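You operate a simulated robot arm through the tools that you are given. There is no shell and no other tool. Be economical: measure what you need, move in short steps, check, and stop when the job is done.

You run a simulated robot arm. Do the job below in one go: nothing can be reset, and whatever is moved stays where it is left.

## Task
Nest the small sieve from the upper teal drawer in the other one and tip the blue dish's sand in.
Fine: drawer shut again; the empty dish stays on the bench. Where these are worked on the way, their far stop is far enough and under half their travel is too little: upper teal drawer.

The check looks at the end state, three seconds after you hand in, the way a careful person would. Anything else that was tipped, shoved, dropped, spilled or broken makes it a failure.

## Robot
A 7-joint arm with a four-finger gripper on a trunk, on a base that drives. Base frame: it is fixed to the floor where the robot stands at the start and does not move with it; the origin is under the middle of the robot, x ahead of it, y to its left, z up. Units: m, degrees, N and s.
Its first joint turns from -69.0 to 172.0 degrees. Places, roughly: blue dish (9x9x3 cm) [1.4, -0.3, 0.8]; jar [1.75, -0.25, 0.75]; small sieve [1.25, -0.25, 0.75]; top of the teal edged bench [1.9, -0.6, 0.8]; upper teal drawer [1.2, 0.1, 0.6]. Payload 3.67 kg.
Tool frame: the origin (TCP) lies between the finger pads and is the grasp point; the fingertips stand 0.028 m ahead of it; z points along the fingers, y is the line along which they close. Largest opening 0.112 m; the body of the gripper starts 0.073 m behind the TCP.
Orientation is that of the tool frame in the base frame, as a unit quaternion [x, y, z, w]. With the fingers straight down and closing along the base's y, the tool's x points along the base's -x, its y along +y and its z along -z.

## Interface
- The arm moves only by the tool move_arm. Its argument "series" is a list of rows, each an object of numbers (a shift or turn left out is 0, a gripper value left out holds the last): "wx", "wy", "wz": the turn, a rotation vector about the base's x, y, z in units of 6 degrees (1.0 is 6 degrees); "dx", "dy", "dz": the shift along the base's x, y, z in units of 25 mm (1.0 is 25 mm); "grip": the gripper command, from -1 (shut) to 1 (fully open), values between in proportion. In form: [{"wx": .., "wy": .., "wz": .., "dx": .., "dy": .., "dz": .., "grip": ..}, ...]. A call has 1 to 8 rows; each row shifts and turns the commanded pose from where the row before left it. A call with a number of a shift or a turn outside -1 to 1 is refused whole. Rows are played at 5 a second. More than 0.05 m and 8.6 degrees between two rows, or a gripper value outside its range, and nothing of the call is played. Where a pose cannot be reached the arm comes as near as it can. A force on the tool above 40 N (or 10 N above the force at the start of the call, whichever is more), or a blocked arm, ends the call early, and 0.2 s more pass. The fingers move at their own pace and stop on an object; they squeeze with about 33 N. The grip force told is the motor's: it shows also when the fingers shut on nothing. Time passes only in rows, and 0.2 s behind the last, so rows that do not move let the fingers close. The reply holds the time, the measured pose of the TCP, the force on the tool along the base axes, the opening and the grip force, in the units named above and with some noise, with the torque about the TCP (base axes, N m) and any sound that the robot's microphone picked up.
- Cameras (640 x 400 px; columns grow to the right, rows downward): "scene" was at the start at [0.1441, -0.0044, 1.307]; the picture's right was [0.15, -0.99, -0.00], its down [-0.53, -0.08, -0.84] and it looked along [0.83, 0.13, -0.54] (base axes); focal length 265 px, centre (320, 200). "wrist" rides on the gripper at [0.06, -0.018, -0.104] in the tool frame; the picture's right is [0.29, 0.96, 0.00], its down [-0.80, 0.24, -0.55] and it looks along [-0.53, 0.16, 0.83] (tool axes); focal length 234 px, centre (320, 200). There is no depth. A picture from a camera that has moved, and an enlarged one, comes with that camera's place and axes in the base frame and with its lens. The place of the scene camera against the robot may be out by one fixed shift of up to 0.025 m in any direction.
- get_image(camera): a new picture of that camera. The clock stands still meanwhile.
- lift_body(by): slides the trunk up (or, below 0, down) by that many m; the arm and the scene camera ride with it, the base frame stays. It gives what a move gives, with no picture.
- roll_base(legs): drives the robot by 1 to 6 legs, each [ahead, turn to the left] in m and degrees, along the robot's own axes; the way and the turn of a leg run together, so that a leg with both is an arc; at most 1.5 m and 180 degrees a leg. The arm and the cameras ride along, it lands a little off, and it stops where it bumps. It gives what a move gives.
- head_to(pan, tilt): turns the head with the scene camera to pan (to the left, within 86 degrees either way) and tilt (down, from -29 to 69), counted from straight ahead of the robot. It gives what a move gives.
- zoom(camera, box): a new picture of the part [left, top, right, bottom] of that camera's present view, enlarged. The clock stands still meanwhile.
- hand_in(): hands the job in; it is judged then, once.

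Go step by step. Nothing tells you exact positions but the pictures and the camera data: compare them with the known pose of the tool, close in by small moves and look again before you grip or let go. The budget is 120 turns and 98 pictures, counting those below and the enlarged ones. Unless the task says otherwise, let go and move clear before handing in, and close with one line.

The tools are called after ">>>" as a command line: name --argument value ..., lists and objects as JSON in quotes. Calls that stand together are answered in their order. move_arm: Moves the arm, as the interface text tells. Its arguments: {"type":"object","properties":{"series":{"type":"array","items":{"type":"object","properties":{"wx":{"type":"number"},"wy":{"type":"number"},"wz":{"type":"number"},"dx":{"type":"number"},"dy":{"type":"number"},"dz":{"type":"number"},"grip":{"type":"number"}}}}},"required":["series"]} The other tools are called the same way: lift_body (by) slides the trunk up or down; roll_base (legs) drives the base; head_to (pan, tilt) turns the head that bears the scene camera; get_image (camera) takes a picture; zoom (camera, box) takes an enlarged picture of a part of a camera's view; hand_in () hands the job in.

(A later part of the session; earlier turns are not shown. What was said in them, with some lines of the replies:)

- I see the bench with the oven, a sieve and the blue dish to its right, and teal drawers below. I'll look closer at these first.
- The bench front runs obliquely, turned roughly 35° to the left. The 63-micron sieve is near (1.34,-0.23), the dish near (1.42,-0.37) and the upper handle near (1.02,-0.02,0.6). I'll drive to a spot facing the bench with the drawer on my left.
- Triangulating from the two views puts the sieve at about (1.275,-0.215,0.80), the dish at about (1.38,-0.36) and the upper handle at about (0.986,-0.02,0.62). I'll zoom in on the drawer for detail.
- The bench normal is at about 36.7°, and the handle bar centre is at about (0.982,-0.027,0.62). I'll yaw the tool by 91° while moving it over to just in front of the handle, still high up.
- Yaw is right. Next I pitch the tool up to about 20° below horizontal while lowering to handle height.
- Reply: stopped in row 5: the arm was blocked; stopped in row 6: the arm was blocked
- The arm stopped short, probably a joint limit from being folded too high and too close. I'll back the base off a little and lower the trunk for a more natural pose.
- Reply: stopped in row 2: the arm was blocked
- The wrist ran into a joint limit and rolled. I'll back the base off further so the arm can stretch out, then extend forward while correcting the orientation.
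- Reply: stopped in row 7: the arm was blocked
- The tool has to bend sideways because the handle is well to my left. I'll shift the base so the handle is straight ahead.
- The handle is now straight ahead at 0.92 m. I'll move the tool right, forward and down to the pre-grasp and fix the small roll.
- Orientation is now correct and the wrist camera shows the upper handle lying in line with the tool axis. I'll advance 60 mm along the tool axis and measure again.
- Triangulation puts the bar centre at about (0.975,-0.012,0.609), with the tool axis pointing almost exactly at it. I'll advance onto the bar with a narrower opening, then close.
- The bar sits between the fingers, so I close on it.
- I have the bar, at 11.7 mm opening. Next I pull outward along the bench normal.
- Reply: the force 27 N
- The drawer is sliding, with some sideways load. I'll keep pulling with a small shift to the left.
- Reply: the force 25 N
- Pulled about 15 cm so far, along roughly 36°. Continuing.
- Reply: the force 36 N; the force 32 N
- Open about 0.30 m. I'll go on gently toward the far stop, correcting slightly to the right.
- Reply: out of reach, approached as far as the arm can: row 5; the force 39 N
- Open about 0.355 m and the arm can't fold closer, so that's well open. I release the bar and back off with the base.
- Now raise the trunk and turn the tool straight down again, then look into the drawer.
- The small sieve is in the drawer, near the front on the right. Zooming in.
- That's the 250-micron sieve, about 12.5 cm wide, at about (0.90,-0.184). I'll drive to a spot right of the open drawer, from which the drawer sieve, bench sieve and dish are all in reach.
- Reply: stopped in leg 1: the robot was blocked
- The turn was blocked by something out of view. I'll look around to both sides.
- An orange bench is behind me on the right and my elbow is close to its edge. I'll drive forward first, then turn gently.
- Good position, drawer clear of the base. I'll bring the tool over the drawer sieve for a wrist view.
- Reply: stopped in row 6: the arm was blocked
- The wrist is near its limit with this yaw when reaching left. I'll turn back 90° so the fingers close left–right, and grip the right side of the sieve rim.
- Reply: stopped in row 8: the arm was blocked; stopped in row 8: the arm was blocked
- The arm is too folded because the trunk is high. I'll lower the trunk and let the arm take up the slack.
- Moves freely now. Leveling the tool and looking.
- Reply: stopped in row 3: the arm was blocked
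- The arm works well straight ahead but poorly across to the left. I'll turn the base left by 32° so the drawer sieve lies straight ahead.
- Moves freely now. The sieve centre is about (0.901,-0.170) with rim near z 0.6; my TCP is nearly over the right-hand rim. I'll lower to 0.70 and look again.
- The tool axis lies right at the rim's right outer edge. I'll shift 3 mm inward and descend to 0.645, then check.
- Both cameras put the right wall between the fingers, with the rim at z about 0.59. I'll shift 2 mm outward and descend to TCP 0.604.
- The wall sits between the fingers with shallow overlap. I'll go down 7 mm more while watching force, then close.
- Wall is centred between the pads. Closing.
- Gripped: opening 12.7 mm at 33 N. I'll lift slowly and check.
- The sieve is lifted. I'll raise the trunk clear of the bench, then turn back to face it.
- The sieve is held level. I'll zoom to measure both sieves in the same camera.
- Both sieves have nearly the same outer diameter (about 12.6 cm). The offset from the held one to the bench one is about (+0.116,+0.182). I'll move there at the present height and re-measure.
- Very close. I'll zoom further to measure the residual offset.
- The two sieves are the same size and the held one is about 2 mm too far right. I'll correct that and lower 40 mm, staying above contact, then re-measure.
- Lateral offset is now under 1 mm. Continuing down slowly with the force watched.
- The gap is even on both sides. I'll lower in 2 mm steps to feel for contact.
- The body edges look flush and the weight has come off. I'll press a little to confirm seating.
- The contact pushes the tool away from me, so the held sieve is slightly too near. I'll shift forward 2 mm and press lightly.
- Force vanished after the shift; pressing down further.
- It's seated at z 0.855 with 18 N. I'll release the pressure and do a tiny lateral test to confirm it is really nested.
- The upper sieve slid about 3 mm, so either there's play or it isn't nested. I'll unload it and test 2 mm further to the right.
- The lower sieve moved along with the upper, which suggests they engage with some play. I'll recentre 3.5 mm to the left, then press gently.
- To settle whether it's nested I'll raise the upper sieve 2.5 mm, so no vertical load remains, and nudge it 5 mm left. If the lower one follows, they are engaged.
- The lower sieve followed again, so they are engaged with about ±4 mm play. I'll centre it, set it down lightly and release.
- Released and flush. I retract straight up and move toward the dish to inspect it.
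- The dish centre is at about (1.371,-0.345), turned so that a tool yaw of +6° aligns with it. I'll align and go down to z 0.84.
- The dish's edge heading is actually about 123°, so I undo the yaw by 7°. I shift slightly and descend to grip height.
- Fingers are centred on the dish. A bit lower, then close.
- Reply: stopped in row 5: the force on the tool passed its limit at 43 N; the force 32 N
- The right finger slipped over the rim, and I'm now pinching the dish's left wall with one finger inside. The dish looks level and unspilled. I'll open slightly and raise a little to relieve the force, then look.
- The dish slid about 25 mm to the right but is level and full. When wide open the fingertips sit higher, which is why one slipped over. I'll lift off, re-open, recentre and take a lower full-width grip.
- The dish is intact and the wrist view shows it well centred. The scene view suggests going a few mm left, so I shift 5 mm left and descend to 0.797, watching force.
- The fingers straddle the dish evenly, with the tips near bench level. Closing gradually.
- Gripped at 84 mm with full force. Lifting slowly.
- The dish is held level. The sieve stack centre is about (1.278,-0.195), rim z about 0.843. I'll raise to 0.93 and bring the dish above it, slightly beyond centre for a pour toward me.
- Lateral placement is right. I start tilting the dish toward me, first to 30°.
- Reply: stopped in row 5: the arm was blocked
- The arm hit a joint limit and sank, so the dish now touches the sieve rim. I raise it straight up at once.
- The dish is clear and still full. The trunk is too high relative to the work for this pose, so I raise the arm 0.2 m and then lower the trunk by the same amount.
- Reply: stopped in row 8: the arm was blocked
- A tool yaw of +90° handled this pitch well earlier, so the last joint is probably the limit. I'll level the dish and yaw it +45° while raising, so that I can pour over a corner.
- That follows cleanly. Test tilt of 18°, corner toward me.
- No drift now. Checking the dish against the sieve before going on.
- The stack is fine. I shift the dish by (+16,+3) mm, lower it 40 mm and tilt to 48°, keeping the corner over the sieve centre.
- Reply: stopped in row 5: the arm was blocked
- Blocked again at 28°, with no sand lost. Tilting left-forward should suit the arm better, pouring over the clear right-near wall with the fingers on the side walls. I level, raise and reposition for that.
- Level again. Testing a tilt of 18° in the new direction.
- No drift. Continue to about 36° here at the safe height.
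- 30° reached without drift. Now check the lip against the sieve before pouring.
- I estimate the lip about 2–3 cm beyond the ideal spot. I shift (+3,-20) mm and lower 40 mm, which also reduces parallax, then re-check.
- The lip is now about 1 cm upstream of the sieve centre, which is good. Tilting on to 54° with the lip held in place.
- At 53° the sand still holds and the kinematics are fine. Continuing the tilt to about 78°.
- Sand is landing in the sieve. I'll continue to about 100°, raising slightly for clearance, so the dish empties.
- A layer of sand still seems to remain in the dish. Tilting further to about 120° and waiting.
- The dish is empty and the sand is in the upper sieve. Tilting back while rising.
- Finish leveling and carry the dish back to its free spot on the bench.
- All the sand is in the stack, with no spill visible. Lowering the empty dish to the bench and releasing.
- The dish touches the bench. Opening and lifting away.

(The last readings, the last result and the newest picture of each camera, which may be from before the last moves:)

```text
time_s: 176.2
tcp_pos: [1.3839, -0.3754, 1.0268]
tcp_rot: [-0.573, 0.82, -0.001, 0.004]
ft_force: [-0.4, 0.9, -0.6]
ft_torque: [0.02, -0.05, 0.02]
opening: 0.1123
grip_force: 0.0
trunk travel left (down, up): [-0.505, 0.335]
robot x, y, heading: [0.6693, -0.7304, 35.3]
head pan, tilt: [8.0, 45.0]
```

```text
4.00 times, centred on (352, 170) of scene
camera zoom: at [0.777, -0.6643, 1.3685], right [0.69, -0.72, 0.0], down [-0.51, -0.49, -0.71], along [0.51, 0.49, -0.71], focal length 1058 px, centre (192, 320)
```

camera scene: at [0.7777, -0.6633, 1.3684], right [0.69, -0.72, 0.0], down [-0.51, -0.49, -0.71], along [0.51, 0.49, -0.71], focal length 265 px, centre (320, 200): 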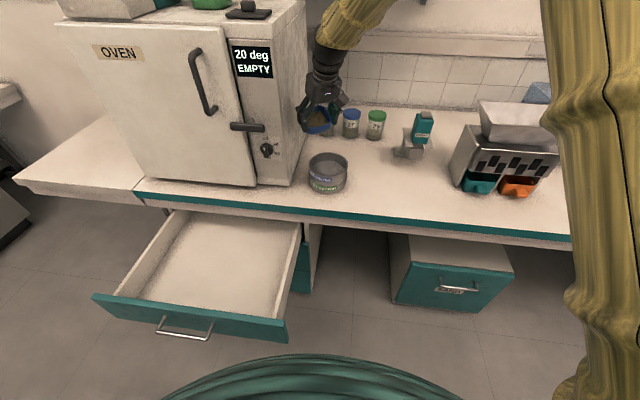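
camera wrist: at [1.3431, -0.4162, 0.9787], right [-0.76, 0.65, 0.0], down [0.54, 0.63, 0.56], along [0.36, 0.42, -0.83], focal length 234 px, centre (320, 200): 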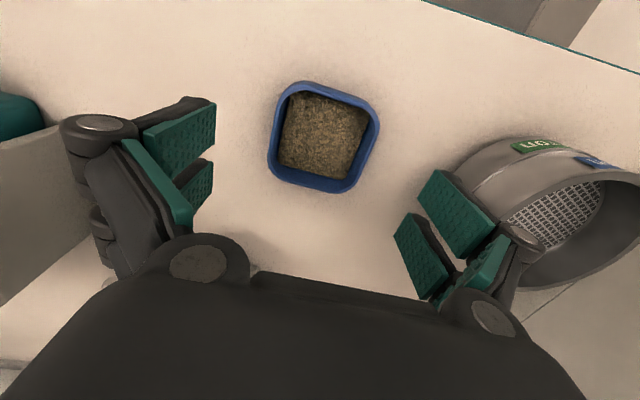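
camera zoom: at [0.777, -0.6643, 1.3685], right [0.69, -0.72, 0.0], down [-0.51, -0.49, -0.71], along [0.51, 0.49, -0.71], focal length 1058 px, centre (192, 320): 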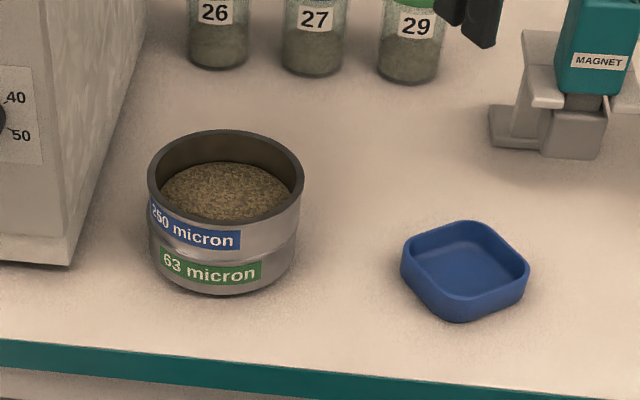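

The dish is empty on the bench and the sieves are nested with the sand in. Now the drawer. I retract the arm, restore the yaw that suits forward pitching, and drive back in front of the drawer.

>>> move_arm --series '[{"wz": 0.94, "dx": -1, "dy": -0.13, "dz": 0.2, "grip": -1}, {"wz": 0.94, "dx": -1, "dy": -0.13}, {"wz": 0.94, "dx": -1, "dy": -0.13}, {"wz": 0.94, "dx": -1, "dy": -0.13}, {"wz": 0.94, "dx": -1, "dy": -0.13}, {"wz": 0.94, "dx": -1, "dy": -0.13}, {"wz": 0.94, "dx": -1, "dy": -0.13}, {"wz": 0.94, "dx": -1, "dy": -0.13}]'

>>> move_arm --series '[{"wz": 0.94, "dx": -1, "dy": -0.13}, {"wz": 0.94, "dx": -1, "dy": -0.13}, {"dx": -0.5}, {}]'

>>> roll_base --legs '[[0, -57], [-0.34, 0], [0, 58]]'

```text
time_s: 178.0
tcp_pos: [1.187, -0.4023, 1.0314]
tcp_rot: [0.843, -0.538, -0.001, -0.003]
ft_force: [0.5, -0.6, 0.0]
ft_torque: [0.0, -0.02, 0.02]
opening: 0.0
grip_force: 32.3
trunk travel left (down, up): [-0.505, 0.335]
robot x, y, heading: [0.6706, -0.7278, 35.7]
head pan, tilt: [8.0, 45.0]
```

```text
time_s: 179.0
tcp_pos: [1.1238, -0.4064, 1.0283]
tcp_rot: [0.892, -0.452, -0.001, -0.003]
ft_force: [0.0, -0.7, 0.2]
ft_torque: [0.0, 0.06, 0.0]
opening: 0.0
grip_force: 33.5
trunk travel left (down, up): [-0.505, 0.335]
robot x, y, heading: [0.6703, -0.7352, 35.7]
head pan, tilt: [8.0, 45.0]
```

```text
time_s: 186.3
tcp_pos: [0.8088, -0.2769, 1.0287]
tcp_rot: [0.895, -0.446, 0.0, -0.003]
ft_force: [0.0, 0.8, 0.6]
ft_torque: [0.0, -0.01, 0.0]
opening: 0.0
grip_force: 32.6
trunk travel left (down, up): [-0.505, 0.335]
robot x, y, heading: [0.3617, -0.6069, 36.0]
head pan, tilt: [8.0, 45.0]
```

In front of the drawer now. I pitch the closed gripper forward with a shift left to line up with the handle, back off and lower to handle height.

>>> move_arm --series '[{"wx": 0.694, "wy": -0.938}, {"wx": 0.694, "wy": -0.938}, {"wx": 0.694, "wy": -0.938}, {"wx": 0.694, "wy": -0.938}, {"wx": 0.694, "wy": -0.938}]'

>>> move_arm --series '[{"wx": 0.694, "wy": -0.938}, {"wx": 0.694, "wy": -0.938}, {"wx": 0.694, "wy": -0.938}, {"wx": 0.694, "wy": -0.938}, {"wx": 0.694, "wy": -0.938}, {}]'

>>> roll_base --legs '[[-0.17, 0]]'

```text
time_s: 187.5
tcp_pos: [0.8089, -0.2767, 1.0286]
tcp_rot: [0.854, -0.424, 0.135, -0.271]
ft_force: [-0.4, -0.3, 0.0]
ft_torque: [0.04, 0.06, 0.0]
opening: 0.0
grip_force: 32.9
trunk travel left (down, up): [-0.505, 0.335]
robot x, y, heading: [0.3598, -0.606, 36.3]
head pan, tilt: [8.0, 45.0]
```

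```text
time_s: 188.9
tcp_pos: [0.8145, -0.2545, 1.0305]
tcp_rot: [0.732, -0.364, 0.26, -0.514]
ft_force: [0.3, 0.2, -0.3]
ft_torque: [0.01, -0.02, -0.01]
opening: 0.0001
grip_force: 33.1
out of reach, approached as far as the arm can: row 4, 5
trunk travel left (down, up): [-0.505, 0.335]
robot x, y, heading: [0.3599, -0.6065, 36.3]
head pan, tilt: [8.0, 45.0]
```

```text
time_s: 190.4
tcp_pos: [0.678, -0.356, 1.0323]
tcp_rot: [0.731, -0.366, 0.261, -0.513]
ft_force: [-0.4, -0.6, 0.1]
ft_torque: [0.02, 0.01, -0.03]
opening: 0.0
grip_force: 33.4
trunk travel left (down, up): [-0.505, 0.335]
robot x, y, heading: [0.2247, -0.7127, 36.2]
head pan, tilt: [8.0, 45.0]
```

>>> move_arm --series '[{"dx": -0.53, "dy": 0.72}, {"dx": -0.53, "dy": 0.72}, {"dx": -0.53, "dy": 0.72}, {"dx": -0.53, "dy": 0.72}, {}]'

>>> lift_body --by -0.41

>>> get_image --camera "wrist"

```text
time_s: 191.6
tcp_pos: [0.6258, -0.2854, 1.0316]
tcp_rot: [0.732, -0.365, 0.261, -0.512]
ft_force: [0.5, -0.5, 0.8]
ft_torque: [-0.03, -0.01, -0.03]
opening: 0.0
grip_force: 32.8
trunk travel left (down, up): [-0.505, 0.335]
robot x, y, heading: [0.2249, -0.7109, 36.3]
head pan, tilt: [8.0, 45.0]
```

```text
refused: -0.41 is not a number from -0.4 to 0.4
```

```text
7 pictures are left
camera wrist: at [0.5872, -0.3861, 1.0836], right [-0.08, -0.43, -0.9], down [-0.96, 0.28, -0.04], along [0.27, 0.86, -0.44], focal length 234 px, centre (320, 200)
```

wrist: 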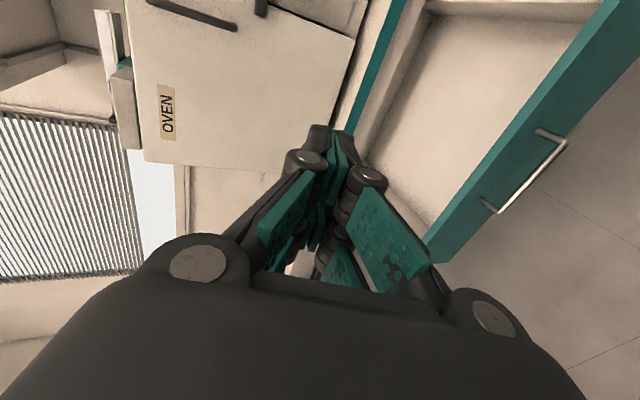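

Lined up with the handle. Lowering to bar height and pushing the drawer shut with the base.

>>> lift_body --by -0.4

>>> move_arm --series '[{"dz": -0.5}, {}]'

>>> roll_base --legs '[[0.2, 0]]'

>>> get_image --camera "wrist"

```text
time_s: 195.4
tcp_pos: [0.6254, -0.2823, 0.6313]
tcp_rot: [0.732, -0.365, 0.261, -0.513]
ft_force: [0.6, 0.1, -0.7]
ft_torque: [-0.01, -0.02, -0.01]
opening: 0.0
grip_force: 32.9
trunk travel left (down, up): [-0.105, 0.735]
robot x, y, heading: [0.2234, -0.7087, 36.2]
head pan, tilt: [8.0, 45.0]
```

```text
time_s: 196.0
tcp_pos: [0.6253, -0.2853, 0.6194]
tcp_rot: [0.731, -0.365, 0.261, -0.514]
ft_force: [0.3, -0.2, 0.1]
ft_torque: [0.04, 0.01, 0.0]
opening: 0.0001
grip_force: 33.0
trunk travel left (down, up): [-0.105, 0.735]
robot x, y, heading: [0.2229, -0.7091, 36.3]
head pan, tilt: [8.0, 45.0]
```

```text
time_s: 197.6
tcp_pos: [0.7869, -0.1668, 0.6201]
tcp_rot: [0.731, -0.365, 0.261, -0.514]
ft_force: [-0.2, 0.4, 0.9]
ft_torque: [0.01, 0.03, 0.03]
opening: 0.0
grip_force: 33.3
trunk travel left (down, up): [-0.105, 0.735]
robot x, y, heading: [0.3855, -0.5897, 36.5]
head pan, tilt: [8.0, 45.0]
```

```text
6 pictures are left
camera wrist: at [0.7489, -0.2678, 0.6718], right [-0.08, -0.43, -0.9], down [-0.96, 0.28, -0.04], along [0.27, 0.86, -0.44], focal length 234 px, centre (320, 200)
```

wrist: 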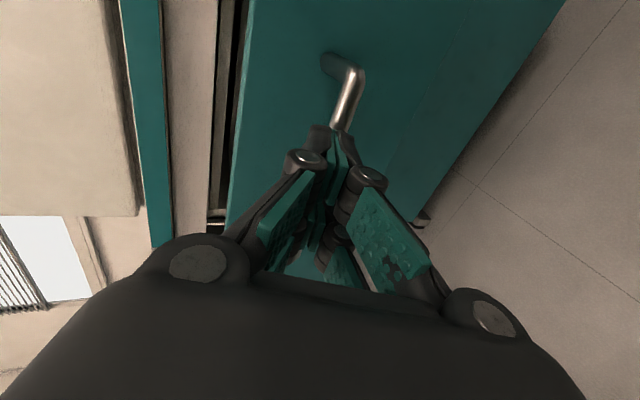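

The drawer is following the push. Driving on, then a gentle final push with the arm.

>>> roll_base --legs '[[0.18, 0]]'

>>> move_arm --series '[{"dx": 0.32, "dy": 0.24}, {"dx": 0.32, "dy": 0.24}, {"dx": 0.32, "dy": 0.24}, {"dx": 0.32, "dy": 0.24}, {"dx": 0.32, "dy": 0.24}, {}]'

```text
time_s: 199.1
tcp_pos: [0.9321, -0.0593, 0.6204]
tcp_rot: [0.732, -0.364, 0.261, -0.514]
ft_force: [0.3, 0.8, 0.1]
ft_torque: [-0.04, -0.02, 0.02]
opening: 0.0
grip_force: 32.9
trunk travel left (down, up): [-0.105, 0.735]
robot x, y, heading: [0.5299, -0.4851, 36.2]
head pan, tilt: [8.0, 45.0]
```

```text
time_s: 200.3
tcp_pos: [0.9659, -0.0338, 0.6187]
tcp_rot: [0.734, -0.364, 0.26, -0.511]
ft_force: [-16.4, -14.9, 13.7]
ft_torque: [-0.3, -0.18, -0.58]
opening: 0.0001
grip_force: 33.2
trunk travel left (down, up): [-0.105, 0.735]
robot x, y, heading: [0.5247, -0.485, 36.2]
head pan, tilt: [8.0, 45.0]
stopped in row 6: the force on the tool passed its limit at 58 N (the readings are from after the stop); the commanded pose is now the measured one
```

Hard stop felt, so the drawer should be shut. Backing off and checking.

>>> roll_base --legs '[[-0.25, 0]]'

>>> get_image --camera "wrist"

>>> get_image --camera "scene"

```text
time_s: 202.1
tcp_pos: [0.7676, -0.1824, 0.6171]
tcp_rot: [0.734, -0.366, 0.26, -0.51]
ft_force: [-0.3, -0.6, -0.1]
ft_torque: [0.02, -0.01, -0.02]
opening: 0.0
grip_force: 33.0
trunk travel left (down, up): [-0.105, 0.735]
robot x, y, heading: [0.3287, -0.6286, 36.1]
head pan, tilt: [8.0, 45.0]
```

```text
5 pictures are left
camera wrist: at [0.7298, -0.2837, 0.6705], right [-0.09, -0.43, -0.9], down [-0.96, 0.28, -0.04], along [0.27, 0.86, -0.44], focal length 234 px, centre (320, 200)
```

wrist: 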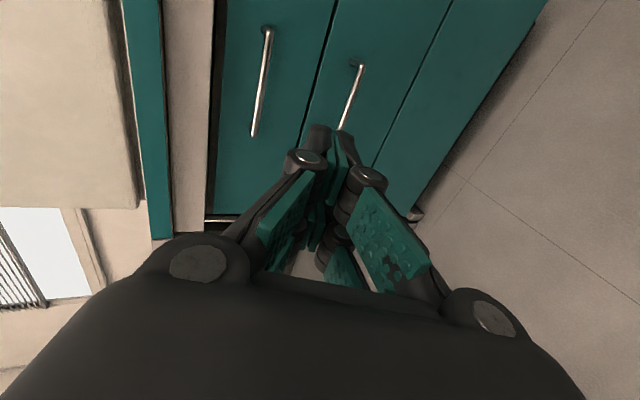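

```text
4 pictures are left
camera scene: at [0.4328, -0.5629, 0.9684], right [0.7, -0.72, 0.0], down [-0.51, -0.49, -0.71], along [0.51, 0.49, -0.71], focal length 265 px, centre (320, 200)
```

scene: 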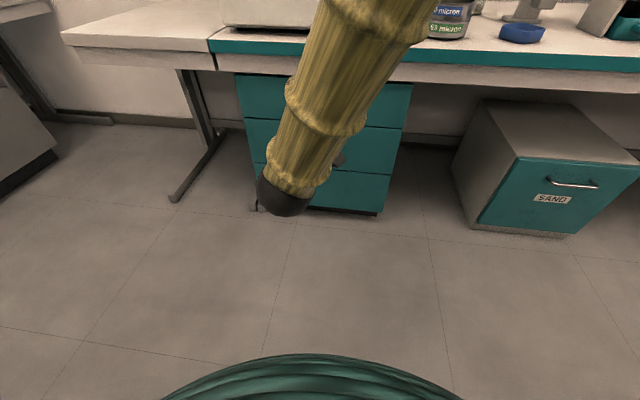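

The drawer fronts are flush, so it's shut. One last look at the bench.

>>> zoom --camera "scene" --box '[400, 0, 560, 100]'

```text
4.00 times, centred on (480, 50) of scene
camera zoom: at [0.4328, -0.5629, 0.9684], right [0.7, -0.72, 0.0], down [-0.51, -0.49, -0.71], along [0.51, 0.49, -0.71], focal length 1058 px, centre (-320, 800)
```

zoom: 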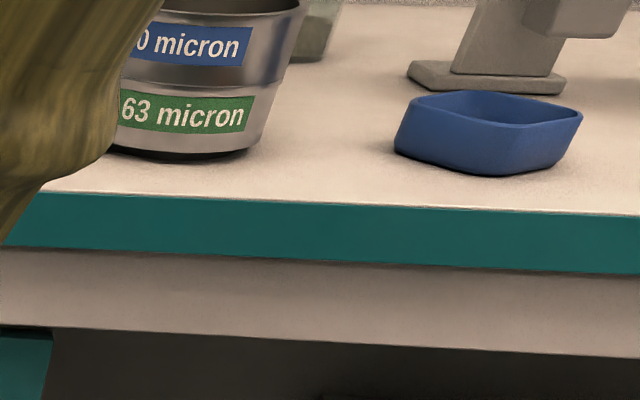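

The sieves sit flush with the sand in the upper one, the empty dish is on the bench and the drawer is shut. Handing in.

>>> hand_in

```text
The job is handed in.
```

I nested the 250-micron sieve in the 63-micron one and tipped the blue dish's sand into it. The empty dish is on the bench and the upper teal drawer is shut. No spilled sand showed in any picture. While I gripped the dish and seated the sieve, the dish slid about 25 mm and the lower sieve about 1 mm, and the dish ended up turned where I set it down.
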